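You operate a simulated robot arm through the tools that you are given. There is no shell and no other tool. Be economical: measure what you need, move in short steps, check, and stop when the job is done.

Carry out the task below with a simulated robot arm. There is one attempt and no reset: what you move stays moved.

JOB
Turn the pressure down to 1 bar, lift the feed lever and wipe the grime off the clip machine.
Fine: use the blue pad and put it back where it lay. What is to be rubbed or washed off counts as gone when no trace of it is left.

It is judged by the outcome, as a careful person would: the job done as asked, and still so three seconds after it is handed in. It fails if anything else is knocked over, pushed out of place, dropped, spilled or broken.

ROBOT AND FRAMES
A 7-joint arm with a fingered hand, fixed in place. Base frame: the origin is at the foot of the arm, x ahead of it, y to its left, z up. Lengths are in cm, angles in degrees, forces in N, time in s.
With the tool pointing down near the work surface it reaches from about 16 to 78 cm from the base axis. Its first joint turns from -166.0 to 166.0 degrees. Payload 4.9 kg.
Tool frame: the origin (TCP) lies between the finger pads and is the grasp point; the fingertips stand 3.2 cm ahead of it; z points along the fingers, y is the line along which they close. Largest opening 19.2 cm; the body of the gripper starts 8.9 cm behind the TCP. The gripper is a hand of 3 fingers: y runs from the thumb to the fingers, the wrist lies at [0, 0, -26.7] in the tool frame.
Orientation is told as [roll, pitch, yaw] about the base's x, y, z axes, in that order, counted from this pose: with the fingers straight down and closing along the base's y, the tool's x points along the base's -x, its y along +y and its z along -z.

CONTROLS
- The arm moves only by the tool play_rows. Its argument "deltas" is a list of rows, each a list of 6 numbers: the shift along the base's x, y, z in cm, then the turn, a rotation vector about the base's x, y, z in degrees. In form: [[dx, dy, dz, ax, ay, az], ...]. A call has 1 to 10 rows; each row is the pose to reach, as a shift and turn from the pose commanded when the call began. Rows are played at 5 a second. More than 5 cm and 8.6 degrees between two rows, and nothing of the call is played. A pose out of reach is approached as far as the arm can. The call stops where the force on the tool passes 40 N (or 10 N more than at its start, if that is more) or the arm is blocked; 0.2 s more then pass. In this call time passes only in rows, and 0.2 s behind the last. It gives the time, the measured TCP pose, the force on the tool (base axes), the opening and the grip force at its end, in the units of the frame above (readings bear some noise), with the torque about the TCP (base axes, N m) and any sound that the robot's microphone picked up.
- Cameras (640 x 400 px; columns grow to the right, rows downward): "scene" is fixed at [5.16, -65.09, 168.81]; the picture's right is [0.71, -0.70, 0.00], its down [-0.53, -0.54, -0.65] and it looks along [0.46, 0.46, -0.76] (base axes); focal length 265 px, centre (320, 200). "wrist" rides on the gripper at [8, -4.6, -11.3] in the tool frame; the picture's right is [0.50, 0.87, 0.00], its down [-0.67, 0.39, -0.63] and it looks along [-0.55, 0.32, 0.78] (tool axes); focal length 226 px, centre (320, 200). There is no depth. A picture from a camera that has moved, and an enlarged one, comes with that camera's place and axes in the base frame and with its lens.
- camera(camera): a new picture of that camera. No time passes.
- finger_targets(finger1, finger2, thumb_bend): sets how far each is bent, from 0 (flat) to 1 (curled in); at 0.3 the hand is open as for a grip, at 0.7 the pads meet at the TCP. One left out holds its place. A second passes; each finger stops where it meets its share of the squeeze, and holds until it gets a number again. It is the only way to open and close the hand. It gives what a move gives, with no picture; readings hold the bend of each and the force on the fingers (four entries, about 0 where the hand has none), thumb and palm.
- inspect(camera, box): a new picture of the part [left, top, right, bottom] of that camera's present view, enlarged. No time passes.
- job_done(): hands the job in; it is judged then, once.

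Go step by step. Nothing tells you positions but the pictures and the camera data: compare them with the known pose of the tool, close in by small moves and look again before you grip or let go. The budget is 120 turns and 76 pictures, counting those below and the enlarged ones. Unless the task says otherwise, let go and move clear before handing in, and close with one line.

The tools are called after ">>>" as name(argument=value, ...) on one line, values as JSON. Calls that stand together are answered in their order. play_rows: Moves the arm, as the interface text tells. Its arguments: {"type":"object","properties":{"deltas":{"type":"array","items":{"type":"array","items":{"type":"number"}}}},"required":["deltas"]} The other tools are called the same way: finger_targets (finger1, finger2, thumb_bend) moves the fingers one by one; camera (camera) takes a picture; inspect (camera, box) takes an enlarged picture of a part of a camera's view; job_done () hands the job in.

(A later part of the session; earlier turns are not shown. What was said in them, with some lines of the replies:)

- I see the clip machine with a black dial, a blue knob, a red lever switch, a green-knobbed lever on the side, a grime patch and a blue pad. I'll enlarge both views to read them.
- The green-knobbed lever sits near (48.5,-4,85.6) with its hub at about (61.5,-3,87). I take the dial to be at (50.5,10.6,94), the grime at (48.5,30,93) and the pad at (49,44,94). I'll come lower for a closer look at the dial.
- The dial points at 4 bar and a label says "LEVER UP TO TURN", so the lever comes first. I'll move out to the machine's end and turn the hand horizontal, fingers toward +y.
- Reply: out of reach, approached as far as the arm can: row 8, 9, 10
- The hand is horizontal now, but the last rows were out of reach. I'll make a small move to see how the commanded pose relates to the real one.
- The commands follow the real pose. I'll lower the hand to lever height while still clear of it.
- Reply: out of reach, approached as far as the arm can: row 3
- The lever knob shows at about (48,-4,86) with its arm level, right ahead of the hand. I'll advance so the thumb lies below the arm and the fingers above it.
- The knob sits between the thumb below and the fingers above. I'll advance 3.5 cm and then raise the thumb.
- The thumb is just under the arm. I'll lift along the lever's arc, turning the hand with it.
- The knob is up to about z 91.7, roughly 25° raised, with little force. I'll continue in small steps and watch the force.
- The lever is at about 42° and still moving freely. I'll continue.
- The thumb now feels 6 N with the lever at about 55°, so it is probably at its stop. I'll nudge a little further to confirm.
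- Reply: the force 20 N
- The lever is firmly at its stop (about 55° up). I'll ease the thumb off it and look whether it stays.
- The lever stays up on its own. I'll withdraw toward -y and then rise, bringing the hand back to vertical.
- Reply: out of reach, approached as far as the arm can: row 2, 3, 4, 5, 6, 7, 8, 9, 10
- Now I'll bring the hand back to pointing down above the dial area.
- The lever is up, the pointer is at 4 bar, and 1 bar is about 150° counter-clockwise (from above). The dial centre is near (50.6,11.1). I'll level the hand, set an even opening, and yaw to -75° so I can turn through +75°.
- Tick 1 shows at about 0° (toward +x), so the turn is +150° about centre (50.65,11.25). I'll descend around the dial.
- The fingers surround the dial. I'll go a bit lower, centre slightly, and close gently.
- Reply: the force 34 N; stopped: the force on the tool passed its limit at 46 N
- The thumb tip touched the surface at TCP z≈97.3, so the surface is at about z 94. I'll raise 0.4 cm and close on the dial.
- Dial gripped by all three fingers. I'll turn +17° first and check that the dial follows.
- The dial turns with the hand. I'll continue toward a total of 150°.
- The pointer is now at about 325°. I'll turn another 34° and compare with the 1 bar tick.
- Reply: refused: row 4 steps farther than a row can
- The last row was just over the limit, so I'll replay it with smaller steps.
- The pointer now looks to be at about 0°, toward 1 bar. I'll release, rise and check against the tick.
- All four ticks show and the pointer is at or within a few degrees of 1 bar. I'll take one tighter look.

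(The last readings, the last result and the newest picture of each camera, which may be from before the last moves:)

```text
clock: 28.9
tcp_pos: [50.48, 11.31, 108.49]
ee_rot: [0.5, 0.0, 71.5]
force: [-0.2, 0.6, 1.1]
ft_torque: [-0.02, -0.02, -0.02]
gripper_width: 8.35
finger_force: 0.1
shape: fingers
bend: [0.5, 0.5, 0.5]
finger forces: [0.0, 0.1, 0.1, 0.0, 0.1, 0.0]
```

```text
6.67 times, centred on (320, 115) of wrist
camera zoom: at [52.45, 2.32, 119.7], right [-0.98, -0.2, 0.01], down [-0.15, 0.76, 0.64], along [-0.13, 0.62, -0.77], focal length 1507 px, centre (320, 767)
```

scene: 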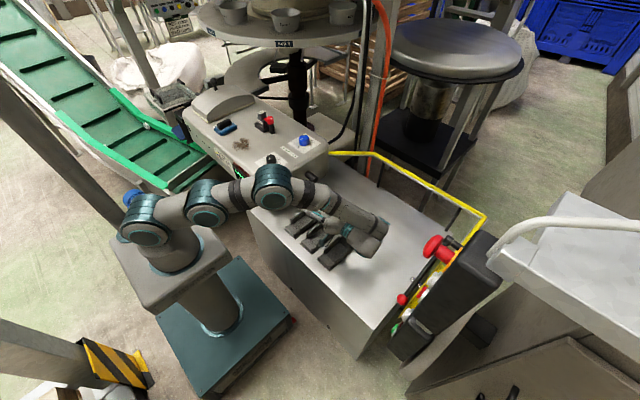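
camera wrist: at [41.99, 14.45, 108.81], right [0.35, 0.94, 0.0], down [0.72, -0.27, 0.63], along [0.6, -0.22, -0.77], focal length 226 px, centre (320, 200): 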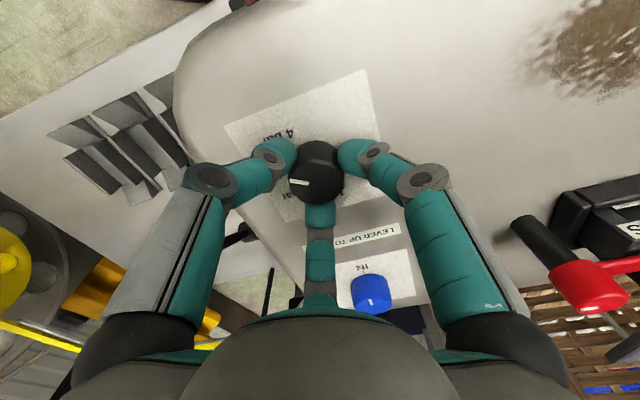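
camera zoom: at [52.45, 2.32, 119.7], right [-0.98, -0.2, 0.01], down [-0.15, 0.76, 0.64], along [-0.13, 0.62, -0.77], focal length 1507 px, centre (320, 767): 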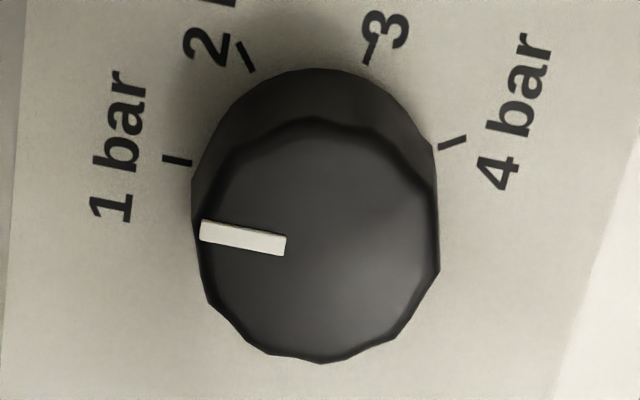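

The pointer lines up with 1 bar. Next is the pad: I'll move above it, unwinding yaw to 0.

>>> play_rows(deltas=[[-0.3, 3, 1, 0, 0, -8], [-0.6, 6, 2, 0, 0, -16], [-0.9, 9, 3, 0, 0, -24], [-1.2, 12, 4, 0, 0, -32], [-1.5, 15, 4, 0, 0, -40], [-1.8, 18, 4, 0, 0, -48], [-2, 21, 4, 0, 0, -56], [-2, 24, 4, 0, 0, -64], [-2, 27, 4, 0, 0, -71.5]])

>>> camera(camera="wrist")

```text
clock: 30.9
tcp_pos: [48.56, 38.05, 112.58]
ee_rot: [0.4, -0.1, -0.1]
force: [0.7, 0.1, 0.0]
ft_torque: [0.02, 0.02, -0.01]
gripper_width: 8.36
finger_force: 0.1
shape: fingers
bend: [0.5, 0.5, 0.5]
finger forces: [0.1, 0.1, 0.0, 0.0, 0.1, 0.0]
```

```text
35 pictures are left
camera wrist: at [40.59, 33.53, 123.82], right [-0.5, 0.87, 0.0], down [0.67, 0.38, 0.64], along [0.55, 0.32, -0.77], focal length 226 px, centre (320, 200)
```

wrist: 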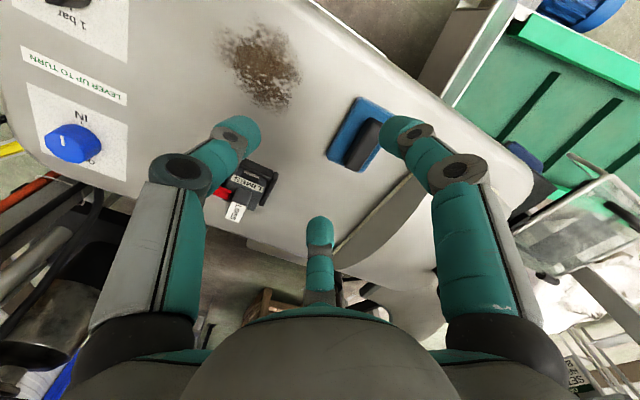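

The pad's handle is near (48.5,44.5). I'll centre over it and look closely.

>>> play_rows(deltas=[[0, 3.2, 0, 0, 0, 0], [0, 6.4, -2, 0, 0, 0]])

>>> inspect(camera="wrist", box=[240, 60, 400, 200])

>>> inspect(camera="scene", box=[170, 80, 300, 190])

```text
clock: 31.5
tcp_pos: [48.66, 44.76, 110.92]
ee_rot: [0.4, -0.1, -0.2]
force: [0.1, -0.3, 0.8]
ft_torque: [-0.03, -0.02, -0.01]
gripper_width: 8.39
finger_force: 0.0
shape: fingers
bend: [0.5, 0.5, 0.5]
finger forces: [0.1, 0.1, 0.0, 0.0, 0.0, 0.0]
```

```text
2.86 times, centred on (320, 130) of wrist
camera zoom: at [40.69, 40.14, 122.06], right [-0.5, 0.87, 0.01], down [0.67, 0.38, 0.64], along [0.55, 0.32, -0.77], focal length 646 px, centre (320, 400)
```

zoom: 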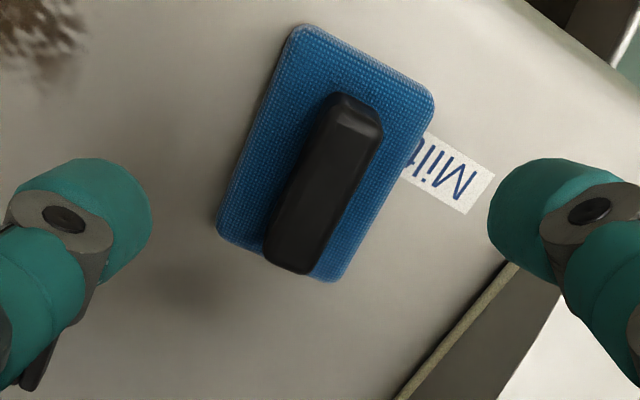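

```text
3.64 times, centred on (235, 135) of scene
camera zoom: at [5.16, -65.09, 168.81], right [0.71, -0.7, 0.0], down [-0.53, -0.54, -0.65], along [0.46, 0.46, -0.76], focal length 963 px, centre (629, 436)
```

zoom: 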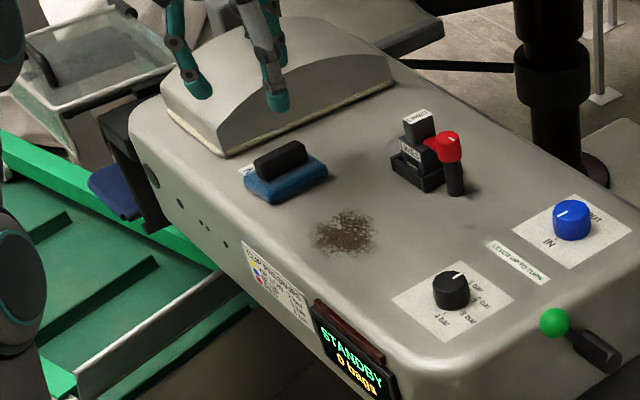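

The pad's handle is centred at about (49.0,45.1) and turned about 4.7° from x. I'll align, then descend so the fingertips straddle the handle just above the pad.

>>> play_rows(deltas=[[0.2, 0.2, -3, 0, 0, 3], [0.35, 0.35, -6.5, 0, 0, 4.7], [0.35, 0.35, -9.5, 0, 0, 4.7], [0.35, 0.35, -11, 0, 0, 4.7]])

>>> camera(camera="wrist")

>>> inspect(camera="scene", box=[170, 80, 300, 190])

```text
clock: 32.5
tcp_pos: [48.95, 45.07, 99.64]
ee_rot: [0.4, -0.1, 4.7]
force: [1.3, 0.4, 1.0]
ft_torque: [-0.05, 0.01, 0.02]
gripper_width: 8.37
finger_force: 0.0
shape: fingers
bend: [0.5, 0.5, 0.5]
finger forces: [0.0, 0.0, 0.1, 0.1, 0.0, 0.1]
```

```text
32 pictures are left
camera wrist: at [41.5, 39.76, 110.87], right [-0.57, 0.82, 0.0], down [0.64, 0.44, 0.64], along [0.52, 0.36, -0.77], focal length 226 px, centre (320, 200)
```

wrist: 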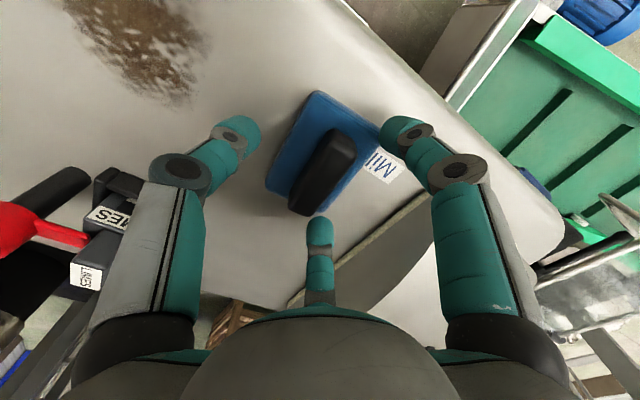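

```text
3.64 times, centred on (235, 135) of scene
camera zoom: at [5.16, -65.09, 168.81], right [0.71, -0.7, 0.0], down [-0.53, -0.54, -0.65], along [0.46, 0.46, -0.76], focal length 963 px, centre (629, 436)
```

zoom: 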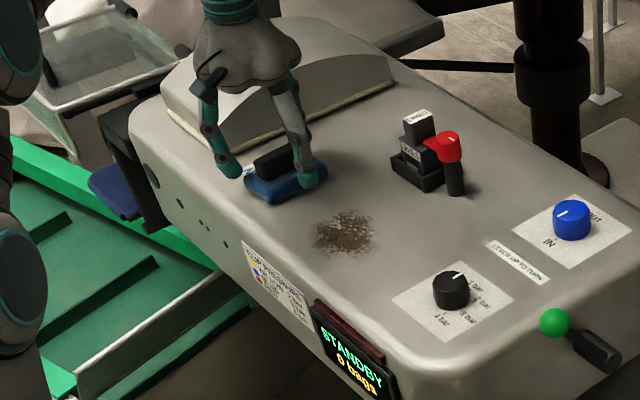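

The handle lies between the fingertips. I'll close.

>>> finger_targets(finger1=0.6, finger2=0.6, thumb_bend=0.6)

>>> camera(camera="wrist")

```text
clock: 33.5
tcp_pos: [48.96, 45.02, 99.67]
ee_rot: [0.3, -0.1, 4.8]
force: [-0.4, 0.7, 0.1]
ft_torque: [-0.01, 0.04, -0.01]
gripper_width: 4.26
finger_force: 0.0
shape: fingers
bend: [0.6, 0.6, 0.6]
finger forces: [0.1, 0.0, 0.0, 0.0, 0.0, 0.1]
```

```text
30 pictures are left
camera wrist: at [41.5, 39.77, 110.9], right [-0.57, 0.82, 0.0], down [0.64, 0.44, 0.64], along [0.52, 0.36, -0.77], focal length 226 px, centre (320, 200)
```

wrist: 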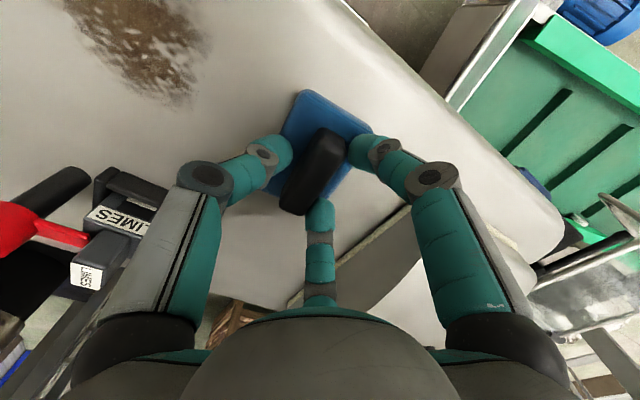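

Centred well. Closing fully.

>>> finger_targets(finger1=0.75, finger2=0.75, thumb_bend=0.75)

>>> inspect(camera="wrist", box=[220, 70, 420, 250])

```text
clock: 34.5
tcp_pos: [49.04, 45.0, 99.79]
ee_rot: [0.3, -0.1, 4.6]
force: [0.2, -0.5, 0.5]
ft_torque: [-0.14, -0.01, 0.01]
gripper_width: 2.38
finger_force: 21.4
shape: fingers
bend: [0.65, 0.66, 0.65]
finger forces: [10.3, 10.3, 0.0, 0.0, 21.3, 0.0]
```

```text
2.22 times, centred on (320, 160) of wrist
camera zoom: at [41.5, 39.77, 110.9], right [-0.57, 0.82, 0.0], down [0.64, 0.44, 0.64], along [0.52, 0.36, -0.77], focal length 502 px, centre (320, 289)
```

zoom: 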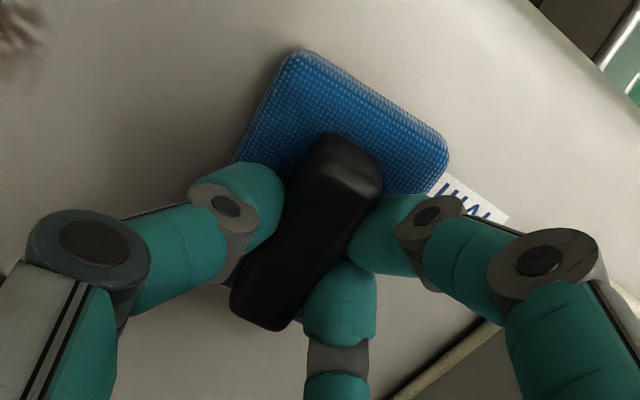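

Firm 21 N grip on the handle. I'll lift slightly to verify the pad comes along.

>>> play_rows(deltas=[[0, 0, 1.5, 0, 0, 0], [0, 0, 3, 0, 0, 0]])

>>> inspect(camera="scene", box=[170, 80, 300, 190])

>>> camera(camera="wrist")

```text
clock: 35.1
tcp_pos: [49.03, 45.12, 102.67]
ee_rot: [0.3, -0.1, 4.7]
force: [-0.2, 0.0, -1.2]
ft_torque: [0.02, 0.03, -0.01]
gripper_width: 2.37
finger_force: 20.7
shape: fingers
bend: [0.72, 0.72, 0.65]
finger forces: [10.5, 10.3, 0.1, 0.1, 20.8, 0.0]
```

```text
3.64 times, centred on (235, 135) of scene
camera zoom: at [5.16, -65.09, 168.81], right [0.71, -0.7, 0.0], down [-0.53, -0.54, -0.65], along [0.46, 0.46, -0.76], focal length 963 px, centre (629, 436)
```

zoom: 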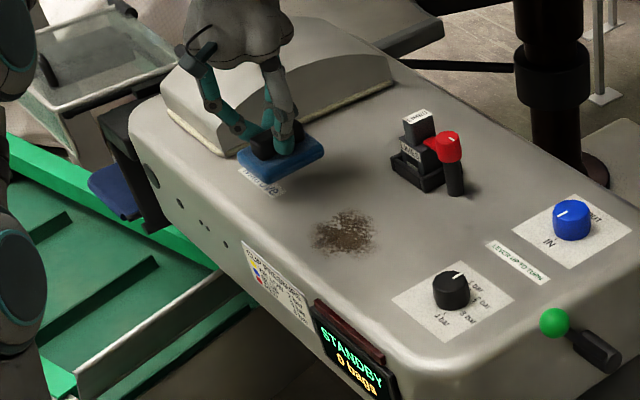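

```text
27 pictures are left
camera wrist: at [41.44, 39.87, 113.88], right [-0.57, 0.82, 0.0], down [0.64, 0.44, 0.63], along [0.52, 0.36, -0.77], focal length 226 px, centre (320, 200)
```

wrist: 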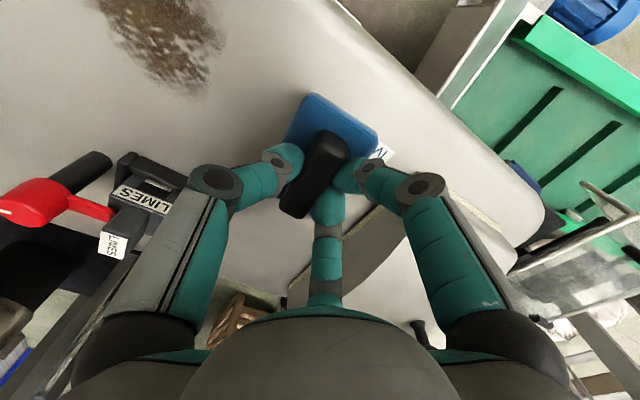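

The pad is held and lifted. I'll carry it to the grime and lower it until it presses lightly.

>>> play_rows(deltas=[[-0.2, -4, 0, 0, 0, 0], [-0.4, -8, 0, 0, 0, 0], [-0.5, -10, 0, 0, 0, 0], [-0.5, -10, -1.5, 0, 0, 0], [-0.5, -10, -2.5, 0, 0, 0], [-0.5, -10, -3, 0, 0, 0]])

```text
clock: 36.5
tcp_pos: [48.44, 34.98, 99.78]
ee_rot: [0.4, -0.1, 4.7]
force: [-1.6, 0.5, 1.5]
ft_torque: [-0.1, -0.02, 0.0]
gripper_width: 2.39
finger_force: 21.1
shape: fingers
bend: [0.72, 0.72, 0.65]
finger forces: [11.0, 10.8, 0.0, 0.0, 20.9, 0.1]
```

It is just touching. I'll press a little more and make a pass along y.

>>> play_rows(deltas=[[0, 0, -0.25, 0, 0, 0], [0, -2, -0.3, 0, 0, 0], [0, -4, -0.3, 0, 0, 0]])

```text
clock: 37.3
tcp_pos: [48.36, 30.98, 99.56]
ee_rot: [0.4, -0.2, 4.7]
force: [1.5, 4.8, 9.8]
ft_torque: [-0.05, -0.06, 0.04]
gripper_width: 2.37
finger_force: 23.4
shape: fingers
bend: [0.65, 0.65, 0.67]
finger forces: [13.1, 13.0, 0.0, 0.1, 20.9, 0.0]
```

Normal force is about 10 N and the pad slides. I'll rub back and forth over the whole patch.

>>> play_rows(deltas=[[0, -3, 0, 0, 0, 0], [0, -6.5, 0, 0, 0, 0], [0, -3, 0, 0, 0, 0], [0, 1, 0, 0, 0, 0], [0, 5, 0, 0, 0, 0], [-2, 5, 0, 0, 0, 0], [-2, 1, 0, 0, 0, 0], [-2, -3, 0, 0, 0, 0], [-2, -6.5, 0, 0, 0, 0], [0, -6.5, 0, 0, 0, 0]])

>>> play_rows(deltas=[[2, 0, 0, 0, 0, 0], [2, 3.5, 0, 0, 0, 0], [2, 7.5, 0, 0, 0, 0], [2, 11.5, 0, 0, 0, 0], [0, 11.5, 0, 0, 0, 0], [0, 8, 0, 0, 0, 0], [0, 4, 0, 0, 0, 0], [0, 0, 0, 0, 0, 0], [0, 4, 0, 0, 0, 0], [0, 8, 0, 0, 0, 0]])

>>> inspect(camera="scene", box=[170, 80, 300, 190])

```text
clock: 39.5
tcp_pos: [48.28, 24.48, 99.33]
ee_rot: [0.3, -0.2, 4.7]
force: [-2.6, 0.1, 4.5]
ft_torque: [-0.22, 0.09, -0.11]
gripper_width: 2.35
finger_force: 23.2
shape: fingers
bend: [0.72, 0.72, 0.67]
finger forces: [11.9, 10.9, 0.1, 0.1, 22.5, 0.0]
```

```text
clock: 41.7
tcp_pos: [48.38, 32.56, 99.53]
ee_rot: [0.4, -0.1, 4.7]
force: [0.0, 0.3, 1.2]
ft_torque: [-0.1, -0.03, -0.02]
gripper_width: 2.34
finger_force: 21.5
shape: fingers
bend: [0.72, 0.72, 0.66]
finger forces: [11.0, 10.9, 0.1, 0.0, 21.1, 0.1]
```

```text
3.64 times, centred on (235, 135) of scene
camera zoom: at [5.16, -65.09, 168.81], right [0.71, -0.7, 0.0], down [-0.53, -0.54, -0.65], along [0.46, 0.46, -0.76], focal length 963 px, centre (629, 436)
```

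zoom: 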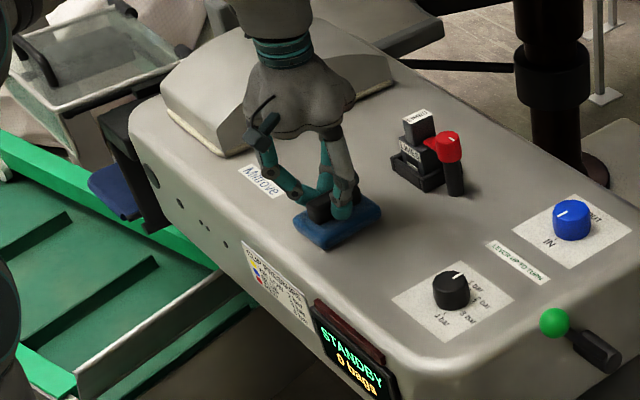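

Most of the grime seems gone, but the contact has become light. I'll do another set of passes pressing slightly lower, then look.

>>> play_rows(deltas=[[0, 0, -0.35, 0, 0, 0], [0, 3, -0.35, 0, 0, 0], [-2.5, 3, -0.35, 0, 0, 0], [-2.5, -1, -0.35, 0, 0, 0], [-2.5, -5, -0.35, 0, 0, 0], [-2.5, -8, -0.35, 0, 0, 0], [0, -8, -0.35, 0, 0, 0], [0, -4, -0.35, 0, 0, 0], [0, 0, -0.35, 0, 0, 0], [0, 3, -0.35, 0, 0, 0]])

>>> play_rows(deltas=[[2.3, 0, 0, 0, 0, 0], [2.3, -4, 0, 0, 0, 0], [2.3, -8, 0, 0, 0, 0], [2.3, -11, 0, 0, 0, 0], [0, -11, 0, 0, 0, 0], [0, -7, 0, 0, 0, 0], [0, -3, 0, 0, 0, 0], [0, 1, 0, 0, 0, 0], [0, 4, 2, 0, 0, 0], [0, 8, 4, 0, 0, 0]])

>>> inspect(camera="scene", box=[190, 100, 300, 190])

>>> camera(camera="wrist")

```text
clock: 43.9
tcp_pos: [48.47, 35.32, 99.05]
ee_rot: [0.4, -0.2, 4.7]
force: [1.0, -13.2, 29.0]
ft_torque: [-0.82, -0.07, 0.03]
gripper_width: 2.35
finger_force: 27.9
shape: fingers
bend: [0.73, 0.73, 0.68]
finger forces: [11.5, 11.2, 0.0, 0.0, 33.4, 0.1]
```

```text
clock: 46.1
tcp_pos: [48.23, 43.51, 102.8]
ee_rot: [0.3, 0.0, 4.7]
force: [0.2, 0.2, -0.5]
ft_torque: [-0.04, -0.03, 0.0]
gripper_width: 2.35
finger_force: 22.7
shape: fingers
bend: [0.73, 0.73, 0.66]
finger forces: [12.7, 12.9, 0.1, 0.1, 19.9, 0.0]
```

```text
4.44 times, centred on (245, 145) of scene
camera zoom: at [5.16, -65.09, 168.81], right [0.71, -0.7, 0.0], down [-0.53, -0.54, -0.65], along [0.46, 0.46, -0.76], focal length 1177 px, centre (653, 444)
```

zoom: 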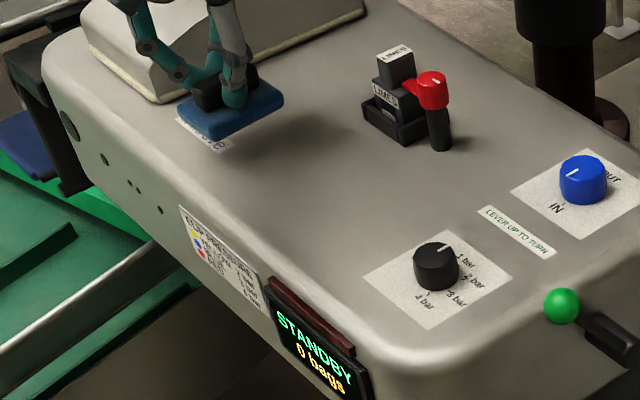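

```text
24 pictures are left
camera wrist: at [40.83, 38.24, 114.05], right [-0.57, 0.82, 0.0], down [0.64, 0.44, 0.63], along [0.52, 0.36, -0.77], focal length 226 px, centre (320, 200)
```

wrist: 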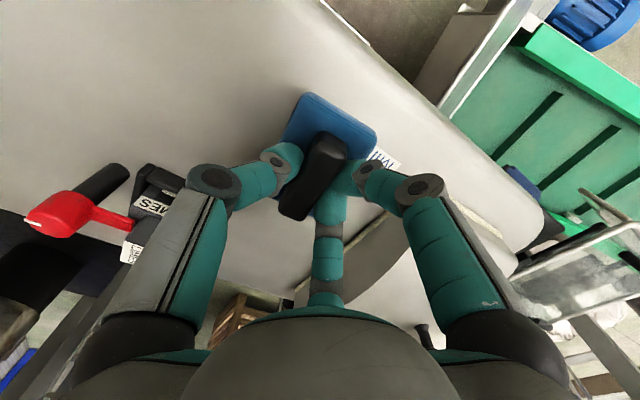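

The patch looks clean in both views. I'll enlarge the area for leftover traces.

>>> inspect(camera="wrist", box=[40, 0, 300, 150])

>>> inspect(camera="scene", box=[220, 115, 280, 165])

```text
2.46 times, centred on (170, 75) of wrist
camera zoom: at [40.83, 38.24, 114.05], right [-0.57, 0.82, 0.0], down [0.64, 0.44, 0.63], along [0.52, 0.36, -0.77], focal length 556 px, centre (689, 508)
```

zoom: 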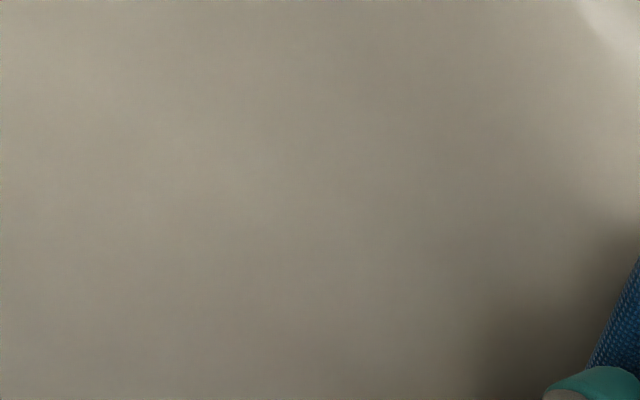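

```text
8.00 times, centred on (250, 140) of scene
camera zoom: at [5.16, -65.09, 168.81], right [0.71, -0.7, 0.0], down [-0.53, -0.54, -0.65], along [0.46, 0.46, -0.76], focal length 2118 px, centre (880, 680)
```

zoom: 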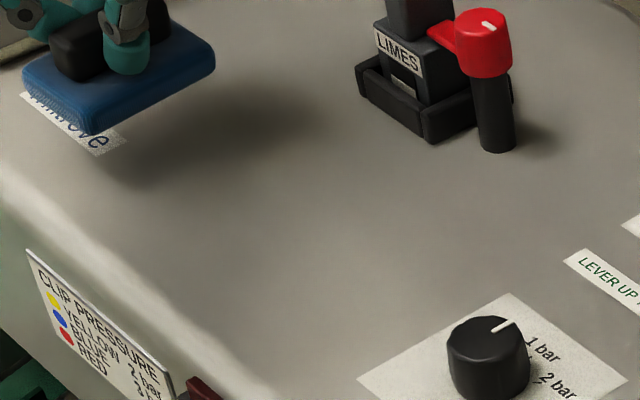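

The machine is clean. I'll return the pad to where it was gripped, at TCP (49.0,45.05), and set it down.

>>> play_rows(deltas=[[0.8, 1.5, 0, 0, 0, 0], [0.8, 1.5, -1.5, 0, 0, 0], [0.8, 1.5, -2.6, 0, 0, 0], [0.8, 1.5, -3.2, 0, 0, 0]])

>>> inspect(camera="wrist", box=[220, 70, 420, 250])

```text
clock: 47.1
tcp_pos: [49.2, 45.02, 99.69]
ee_rot: [0.3, -0.1, 4.7]
force: [-0.2, 0.6, -0.7]
ft_torque: [0.01, 0.05, -0.02]
gripper_width: 2.34
finger_force: 23.0
shape: fingers
bend: [0.73, 0.73, 0.66]
finger forces: [12.7, 12.8, 0.0, 0.0, 19.9, 0.0]
```

```text
2.22 times, centred on (320, 160) of wrist
camera zoom: at [41.75, 39.74, 110.96], right [-0.57, 0.82, 0.0], down [0.64, 0.44, 0.63], along [0.52, 0.36, -0.77], focal length 502 px, centre (320, 289)
```

zoom: 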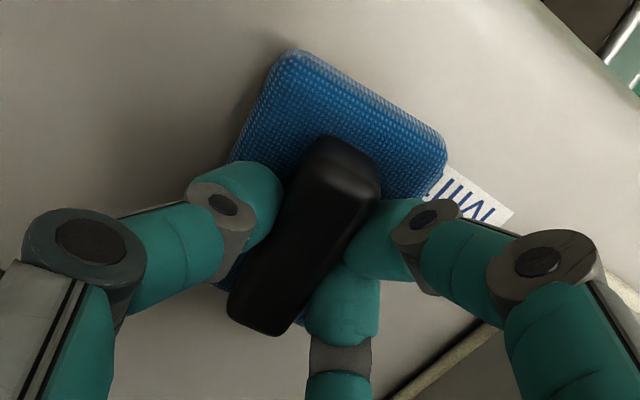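

The pad is slightly off (about +0.3 in x, -0.3 in y) and still hovering. I'll correct that and lower to contact.

>>> play_rows(deltas=[[-0.25, 0.25, 0, 0, 0, 0], [-0.25, 0.25, -0.3, 0, 0, 0]])

>>> inspect(camera="wrist", box=[220, 70, 420, 250])

```text
clock: 47.7
tcp_pos: [48.97, 45.33, 99.54]
ee_rot: [0.4, -0.1, 4.6]
force: [-0.4, 0.3, -0.5]
ft_torque: [0.0, 0.01, 0.01]
gripper_width: 2.34
finger_force: 22.5
shape: fingers
bend: [0.73, 0.73, 0.66]
finger forces: [12.7, 12.9, 0.0, 0.0, 19.7, 0.1]
```

```text
2.22 times, centred on (320, 160) of wrist
camera zoom: at [41.47, 40.02, 110.67], right [-0.57, 0.82, 0.0], down [0.64, 0.44, 0.64], along [0.52, 0.36, -0.77], focal length 502 px, centre (320, 289)
```

zoom: 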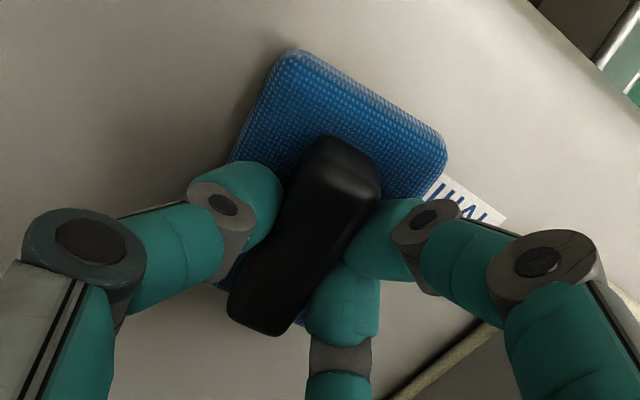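

Position now matches. I'll trim the yaw by about 1.5° and lower until it touches.

>>> play_rows(deltas=[[0, 0, -0.2, 0, 0, -1.5], [0, 0, -0.4, 0, 0, -1.5]])

```text
clock: 48.3
tcp_pos: [48.99, 45.36, 99.09]
ee_rot: [0.5, -0.2, 3.2]
force: [-0.6, 1.7, 4.9]
ft_torque: [-0.08, -0.01, -0.01]
gripper_width: 2.35
finger_force: 24.8
shape: fingers
bend: [0.72, 0.73, 0.66]
finger forces: [14.4, 14.6, 0.0, 0.0, 20.9, 0.0]
```

The pad is down with about 5 N. I'll release and rise.

>>> finger_targets(finger1=0.58, finger2=0.58, thumb_bend=0.58)

>>> play_rows(deltas=[[0, 0, 1, 0, 0, 0], [0, 0, 3.5, 0, 0, 0], [0, 0, 7.5, 0, 0, 0], [-0.3, -0.5, 11.8, 0, 0, -3.2]])

>>> inspect(camera="wrist", box=[240, 60, 400, 200])

>>> inspect(camera="scene", box=[170, 80, 300, 190])

```text
clock: 49.3
tcp_pos: [48.97, 45.36, 99.33]
ee_rot: [0.5, -0.4, 3.2]
force: [1.9, 2.3, 20.6]
ft_torque: [-0.09, -0.04, 0.05]
gripper_width: 4.72
finger_force: 10.3
shape: fingers
bend: [0.58, 0.58, 0.58]
finger forces: [6.4, 5.3, 0.0, 0.0, 8.9, 0.0]
```

```text
clock: 50.3
tcp_pos: [48.98, 44.7, 110.68]
ee_rot: [0.3, 0.0, 0.1]
force: [-0.4, 0.3, -1.8]
ft_torque: [-0.02, 0.01, 0.01]
gripper_width: 5.39
finger_force: 0.1
shape: fingers
bend: [0.57, 0.57, 0.57]
finger forces: [0.1, 0.0, 0.1, 0.0, 0.1, 0.1]
```

```text
2.86 times, centred on (320, 130) of wrist
camera zoom: at [41.07, 40.08, 121.9], right [-0.5, 0.87, 0.0], down [0.67, 0.38, 0.63], along [0.55, 0.32, -0.77], focal length 646 px, centre (320, 400)
```

zoom: 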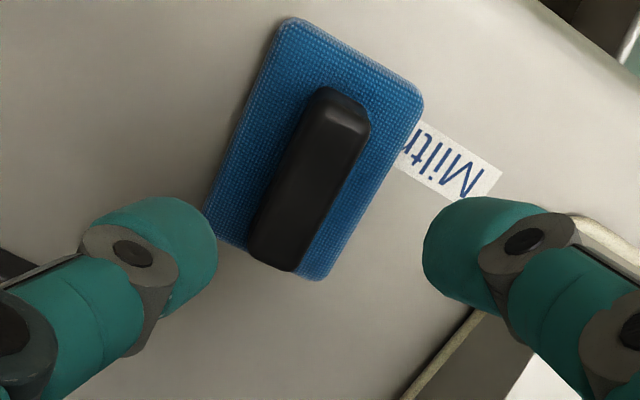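

```text
3.64 times, centred on (235, 135) of scene
camera zoom: at [5.16, -65.09, 168.81], right [0.71, -0.7, 0.0], down [-0.53, -0.54, -0.65], along [0.46, 0.46, -0.76], focal length 963 px, centre (629, 436)
```

zoom: 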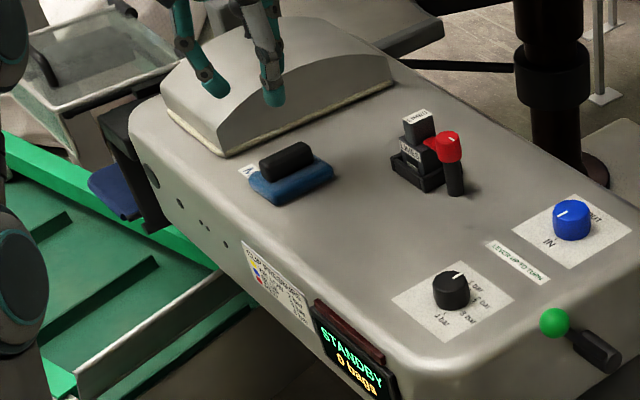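

The pad ended about (+0.35,-0.7) cm off and 2.5° turned from where it lay. I'll regrip it and correct that.

>>> finger_targets(finger1=0.52, finger2=0.52, thumb_bend=0.52)

>>> play_rows(deltas=[[0.2, 0, -3.5, 0, 0, 3.4], [0.4, -0.1, -7, 0, 0, 3.4], [0.4, -0.1, -9.5, 0, 0, 3.4], [0.4, -0.1, -10.9, 0, 0, 3.4]])

>>> finger_targets(finger1=0.75, finger2=0.75, thumb_bend=0.75)

>>> inspect(camera="scene", box=[170, 80, 300, 190])

```text
clock: 51.3
tcp_pos: [49.09, 44.66, 110.89]
ee_rot: [0.4, -0.1, 0.0]
force: [-0.1, 0.2, 0.7]
ft_torque: [-0.02, 0.02, -0.02]
gripper_width: 7.49
finger_force: 0.1
shape: fingers
bend: [0.52, 0.52, 0.52]
finger forces: [0.0, 0.1, 0.0, 0.0, 0.0, 0.1]
```

```text
clock: 52.3
tcp_pos: [49.13, 44.58, 100.08]
ee_rot: [0.4, -0.1, 3.4]
force: [0.2, -1.1, 0.6]
ft_torque: [-0.01, 0.01, 0.0]
gripper_width: 7.51
finger_force: 0.1
shape: fingers
bend: [0.52, 0.52, 0.52]
finger forces: [0.0, 0.0, 0.0, 0.0, 0.0, 0.0]
```

```text
clock: 53.3
tcp_pos: [49.12, 44.43, 100.02]
ee_rot: [0.3, 0.0, 3.5]
force: [-0.3, -0.1, 1.1]
ft_torque: [-0.07, -0.04, 0.03]
gripper_width: 2.34
finger_force: 20.5
shape: fingers
bend: [0.72, 0.72, 0.65]
finger forces: [10.0, 10.2, 0.1, 0.0, 20.8, 0.1]
```

```text
3.64 times, centred on (235, 135) of scene
camera zoom: at [5.16, -65.09, 168.81], right [0.71, -0.7, 0.0], down [-0.53, -0.54, -0.65], along [0.46, 0.46, -0.76], focal length 963 px, centre (629, 436)
```

zoom: 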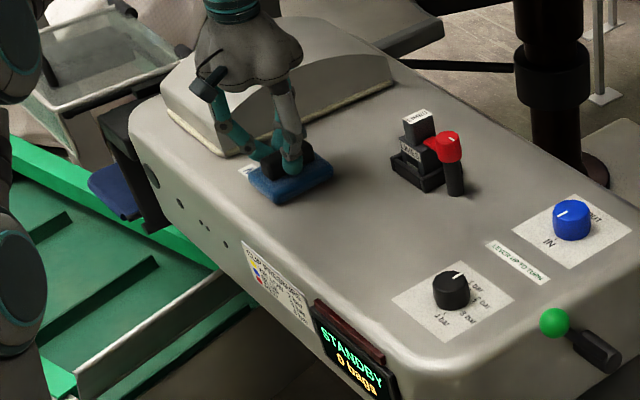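

Gripped. I'll shift it by (-0.3,+0.75) with +2.5° yaw, barely lifted, and compare with the original scene picture.

>>> play_rows(deltas=[[0, 0, 0.3, 0, 0, 0], [-0.3, 0.75, 0.3, 0, 0, 2.5], [-0.3, 0.75, 0, 0, 0, 2.5]])

>>> inspect(camera="scene", box=[170, 80, 300, 190])

```text
clock: 54.1
tcp_pos: [48.69, 45.38, 99.94]
ee_rot: [0.4, -0.1, 5.9]
force: [0.2, 0.4, 1.6]
ft_torque: [-0.05, -0.03, -0.02]
gripper_width: 2.38
finger_force: 21.0
shape: fingers
bend: [0.72, 0.72, 0.65]
finger forces: [10.5, 10.5, 0.0, 0.0, 20.6, 0.0]
```

```text
3.64 times, centred on (235, 135) of scene
camera zoom: at [5.16, -65.09, 168.81], right [0.71, -0.7, 0.0], down [-0.53, -0.54, -0.65], along [0.46, 0.46, -0.76], focal length 963 px, centre (629, 436)
```

zoom: 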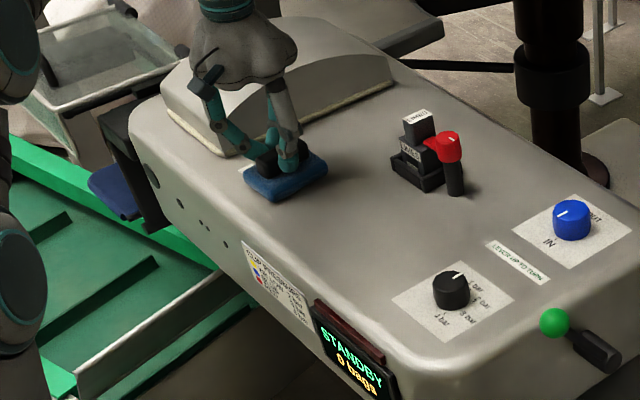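

The pad now matches its original outline in the scene view. I'll release and rise.

>>> finger_targets(finger1=0.55, finger2=0.55, thumb_bend=0.55)

>>> play_rows(deltas=[[0, 0, 2, 0, 0, 0], [0, 0, 6, 0, 0, 0], [0, -0.6, 11, 0, 0, -5.9]])

>>> inspect(camera="scene", box=[170, 80, 300, 190])

>>> inspect(camera="wrist", box=[240, 60, 400, 200])

```text
clock: 55.1
tcp_pos: [48.74, 45.37, 99.99]
ee_rot: [0.4, -0.1, 5.9]
force: [-0.4, 0.6, 0.5]
ft_torque: [0.01, 0.0, 0.0]
gripper_width: 6.21
finger_force: 0.0
shape: fingers
bend: [0.55, 0.55, 0.55]
finger forces: [0.0, 0.0, 0.0, 0.1, 0.1, 0.1]
```

```text
refused: row 3 steps farther than a row can; nothing moved
```

```text
3.64 times, centred on (235, 135) of scene
camera zoom: at [5.16, -65.09, 168.81], right [0.71, -0.7, 0.0], down [-0.53, -0.54, -0.65], along [0.46, 0.46, -0.76], focal length 963 px, centre (629, 436)
```

zoom: 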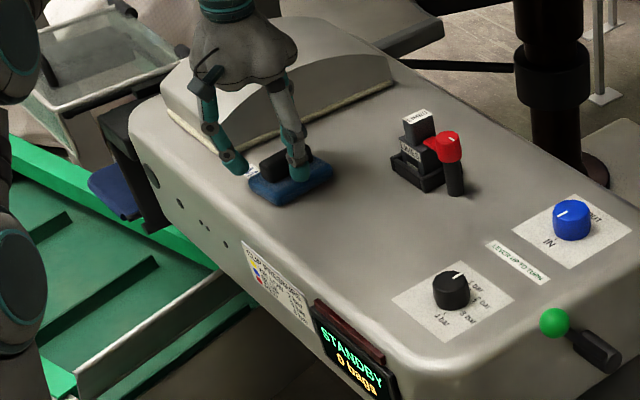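

```text
2.86 times, centred on (320, 130) of wrist
camera zoom: at [41.4, 39.9, 111.13], right [-0.59, 0.81, 0.0], down [0.63, 0.45, 0.64], along [0.51, 0.38, -0.77], focal length 646 px, centre (320, 400)
```

zoom: 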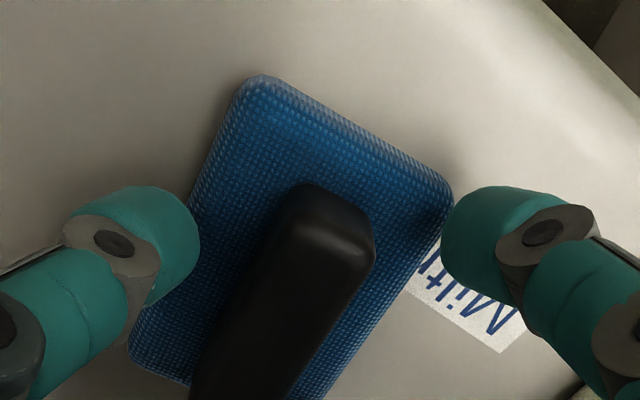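

On release the handle got dragged about 1 cm toward -y. With the fingers open I'll nudge the handle back with the thumb in small steps.

>>> play_rows(deltas=[[0, 0.6, -0.2, 0, 0, 0], [0, 1.1, -0.2, 0, 0, 0], [0, 1.6, -0.2, 0, 0, 0]])

>>> inspect(camera="scene", box=[170, 80, 300, 190])

```text
clock: 55.9
tcp_pos: [48.76, 47.06, 99.78]
ee_rot: [0.4, -0.1, 5.8]
force: [-1.0, -0.6, -0.1]
ft_torque: [-0.05, 0.0, 0.0]
gripper_width: 6.28
finger_force: 0.2
shape: fingers
bend: [0.55, 0.55, 0.55]
finger forces: [0.1, 0.1, 0.0, 0.0, 0.3, 0.0]
```

```text
3.64 times, centred on (235, 135) of scene
camera zoom: at [5.16, -65.09, 168.81], right [0.71, -0.7, 0.0], down [-0.53, -0.54, -0.65], along [0.46, 0.46, -0.76], focal length 963 px, centre (629, 436)
```

zoom: 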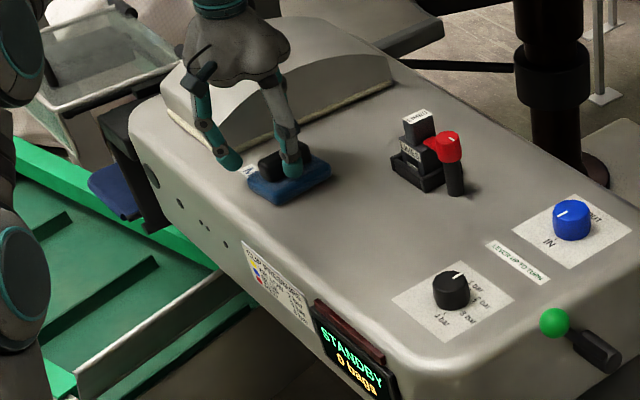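

The thumb has just begun to move it. I'll push another 0.55 cm.

>>> play_rows(deltas=[[0, 0.3, 0, 0, 0, 0], [0, 0.55, 0, 0, 0, 0]])

>>> inspect(camera="scene", box=[170, 80, 300, 190])

```text
clock: 56.5
tcp_pos: [48.83, 47.62, 99.72]
ee_rot: [0.4, -0.1, 5.8]
force: [0.5, -1.5, -0.4]
ft_torque: [0.0, 0.0, -0.02]
gripper_width: 6.28
finger_force: 0.1
shape: fingers
bend: [0.55, 0.55, 0.55]
finger forces: [0.0, 0.1, 0.0, 0.1, 0.3, 0.1]
```

```text
3.64 times, centred on (235, 135) of scene
camera zoom: at [5.16, -65.09, 168.81], right [0.71, -0.7, 0.0], down [-0.53, -0.54, -0.65], along [0.46, 0.46, -0.76], focal length 963 px, centre (629, 436)
```

zoom: 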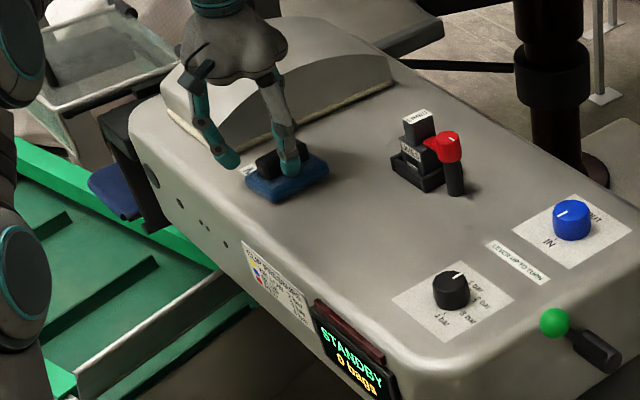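

The outline matches the original again. I'll back the thumb off and rise clear.

>>> play_rows(deltas=[[0, -0.7, 0, 0, 0, 0], [0, -1.2, 1.5, 0, 0, 0], [0, -2, 5.5, 0, 0, 0], [0, -3, 10, 0, 0, -3], [0, -3, 13, 0, 0, -5.8]])

>>> inspect(camera="scene", box=[170, 80, 300, 190])

>>> inspect(camera="wrist", box=[240, 60, 400, 200])

```text
clock: 57.7
tcp_pos: [48.95, 44.44, 112.87]
ee_rot: [0.3, -0.1, 0.0]
force: [0.2, -0.1, 0.0]
ft_torque: [0.02, 0.02, 0.03]
gripper_width: 6.3
finger_force: 0.1
shape: fingers
bend: [0.55, 0.55, 0.55]
finger forces: [0.1, 0.0, 0.0, 0.0, 0.0, 0.0]
```

```text
3.64 times, centred on (235, 135) of scene
camera zoom: at [5.16, -65.09, 168.81], right [0.71, -0.7, 0.0], down [-0.53, -0.54, -0.65], along [0.46, 0.46, -0.76], focal length 963 px, centre (629, 436)
```

zoom: 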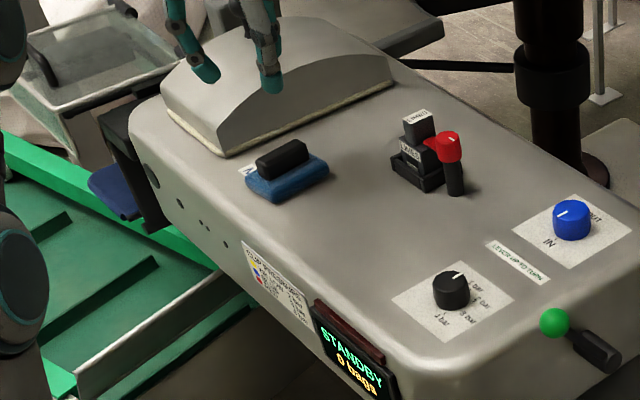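

```text
2.86 times, centred on (320, 130) of wrist
camera zoom: at [40.96, 39.88, 124.0], right [-0.5, 0.87, 0.0], down [0.67, 0.38, 0.63], along [0.55, 0.32, -0.77], focal length 646 px, centre (320, 400)
```

zoom: 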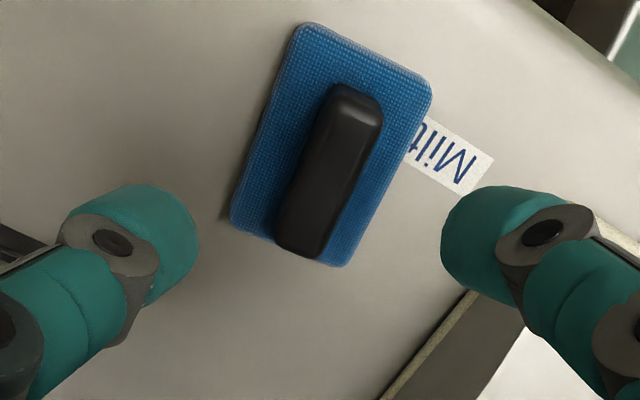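

The pad is back within a few millimetres. The lever is up, the dial is at 1 bar, the surface is clean and the hand is clear, so I'm handing in.

>>> play_rows(deltas=[[0, -2, 4, 0, 0, 0], [0, -4, 8, 0, 0, 0]])

>>> job_done()

```text
clock: 58.3
tcp_pos: [49.04, 40.67, 120.68]
ee_rot: [0.3, 0.0, 0.0]
force: [-0.9, -1.3, -0.9]
ft_torque: [-0.03, 0.04, 0.03]
gripper_width: 6.27
finger_force: 0.0
shape: fingers
bend: [0.55, 0.55, 0.55]
finger forces: [0.0, 0.0, 0.0, 0.0, 0.0, 0.0]
```

```text
The job is handed in.
```

The feed lever is up against its stop, the pressure dial is at 1 bar, the grime is wiped off with no visible trace, and the blue pad is back to within a few millimetres and 2–3° of where it lay.
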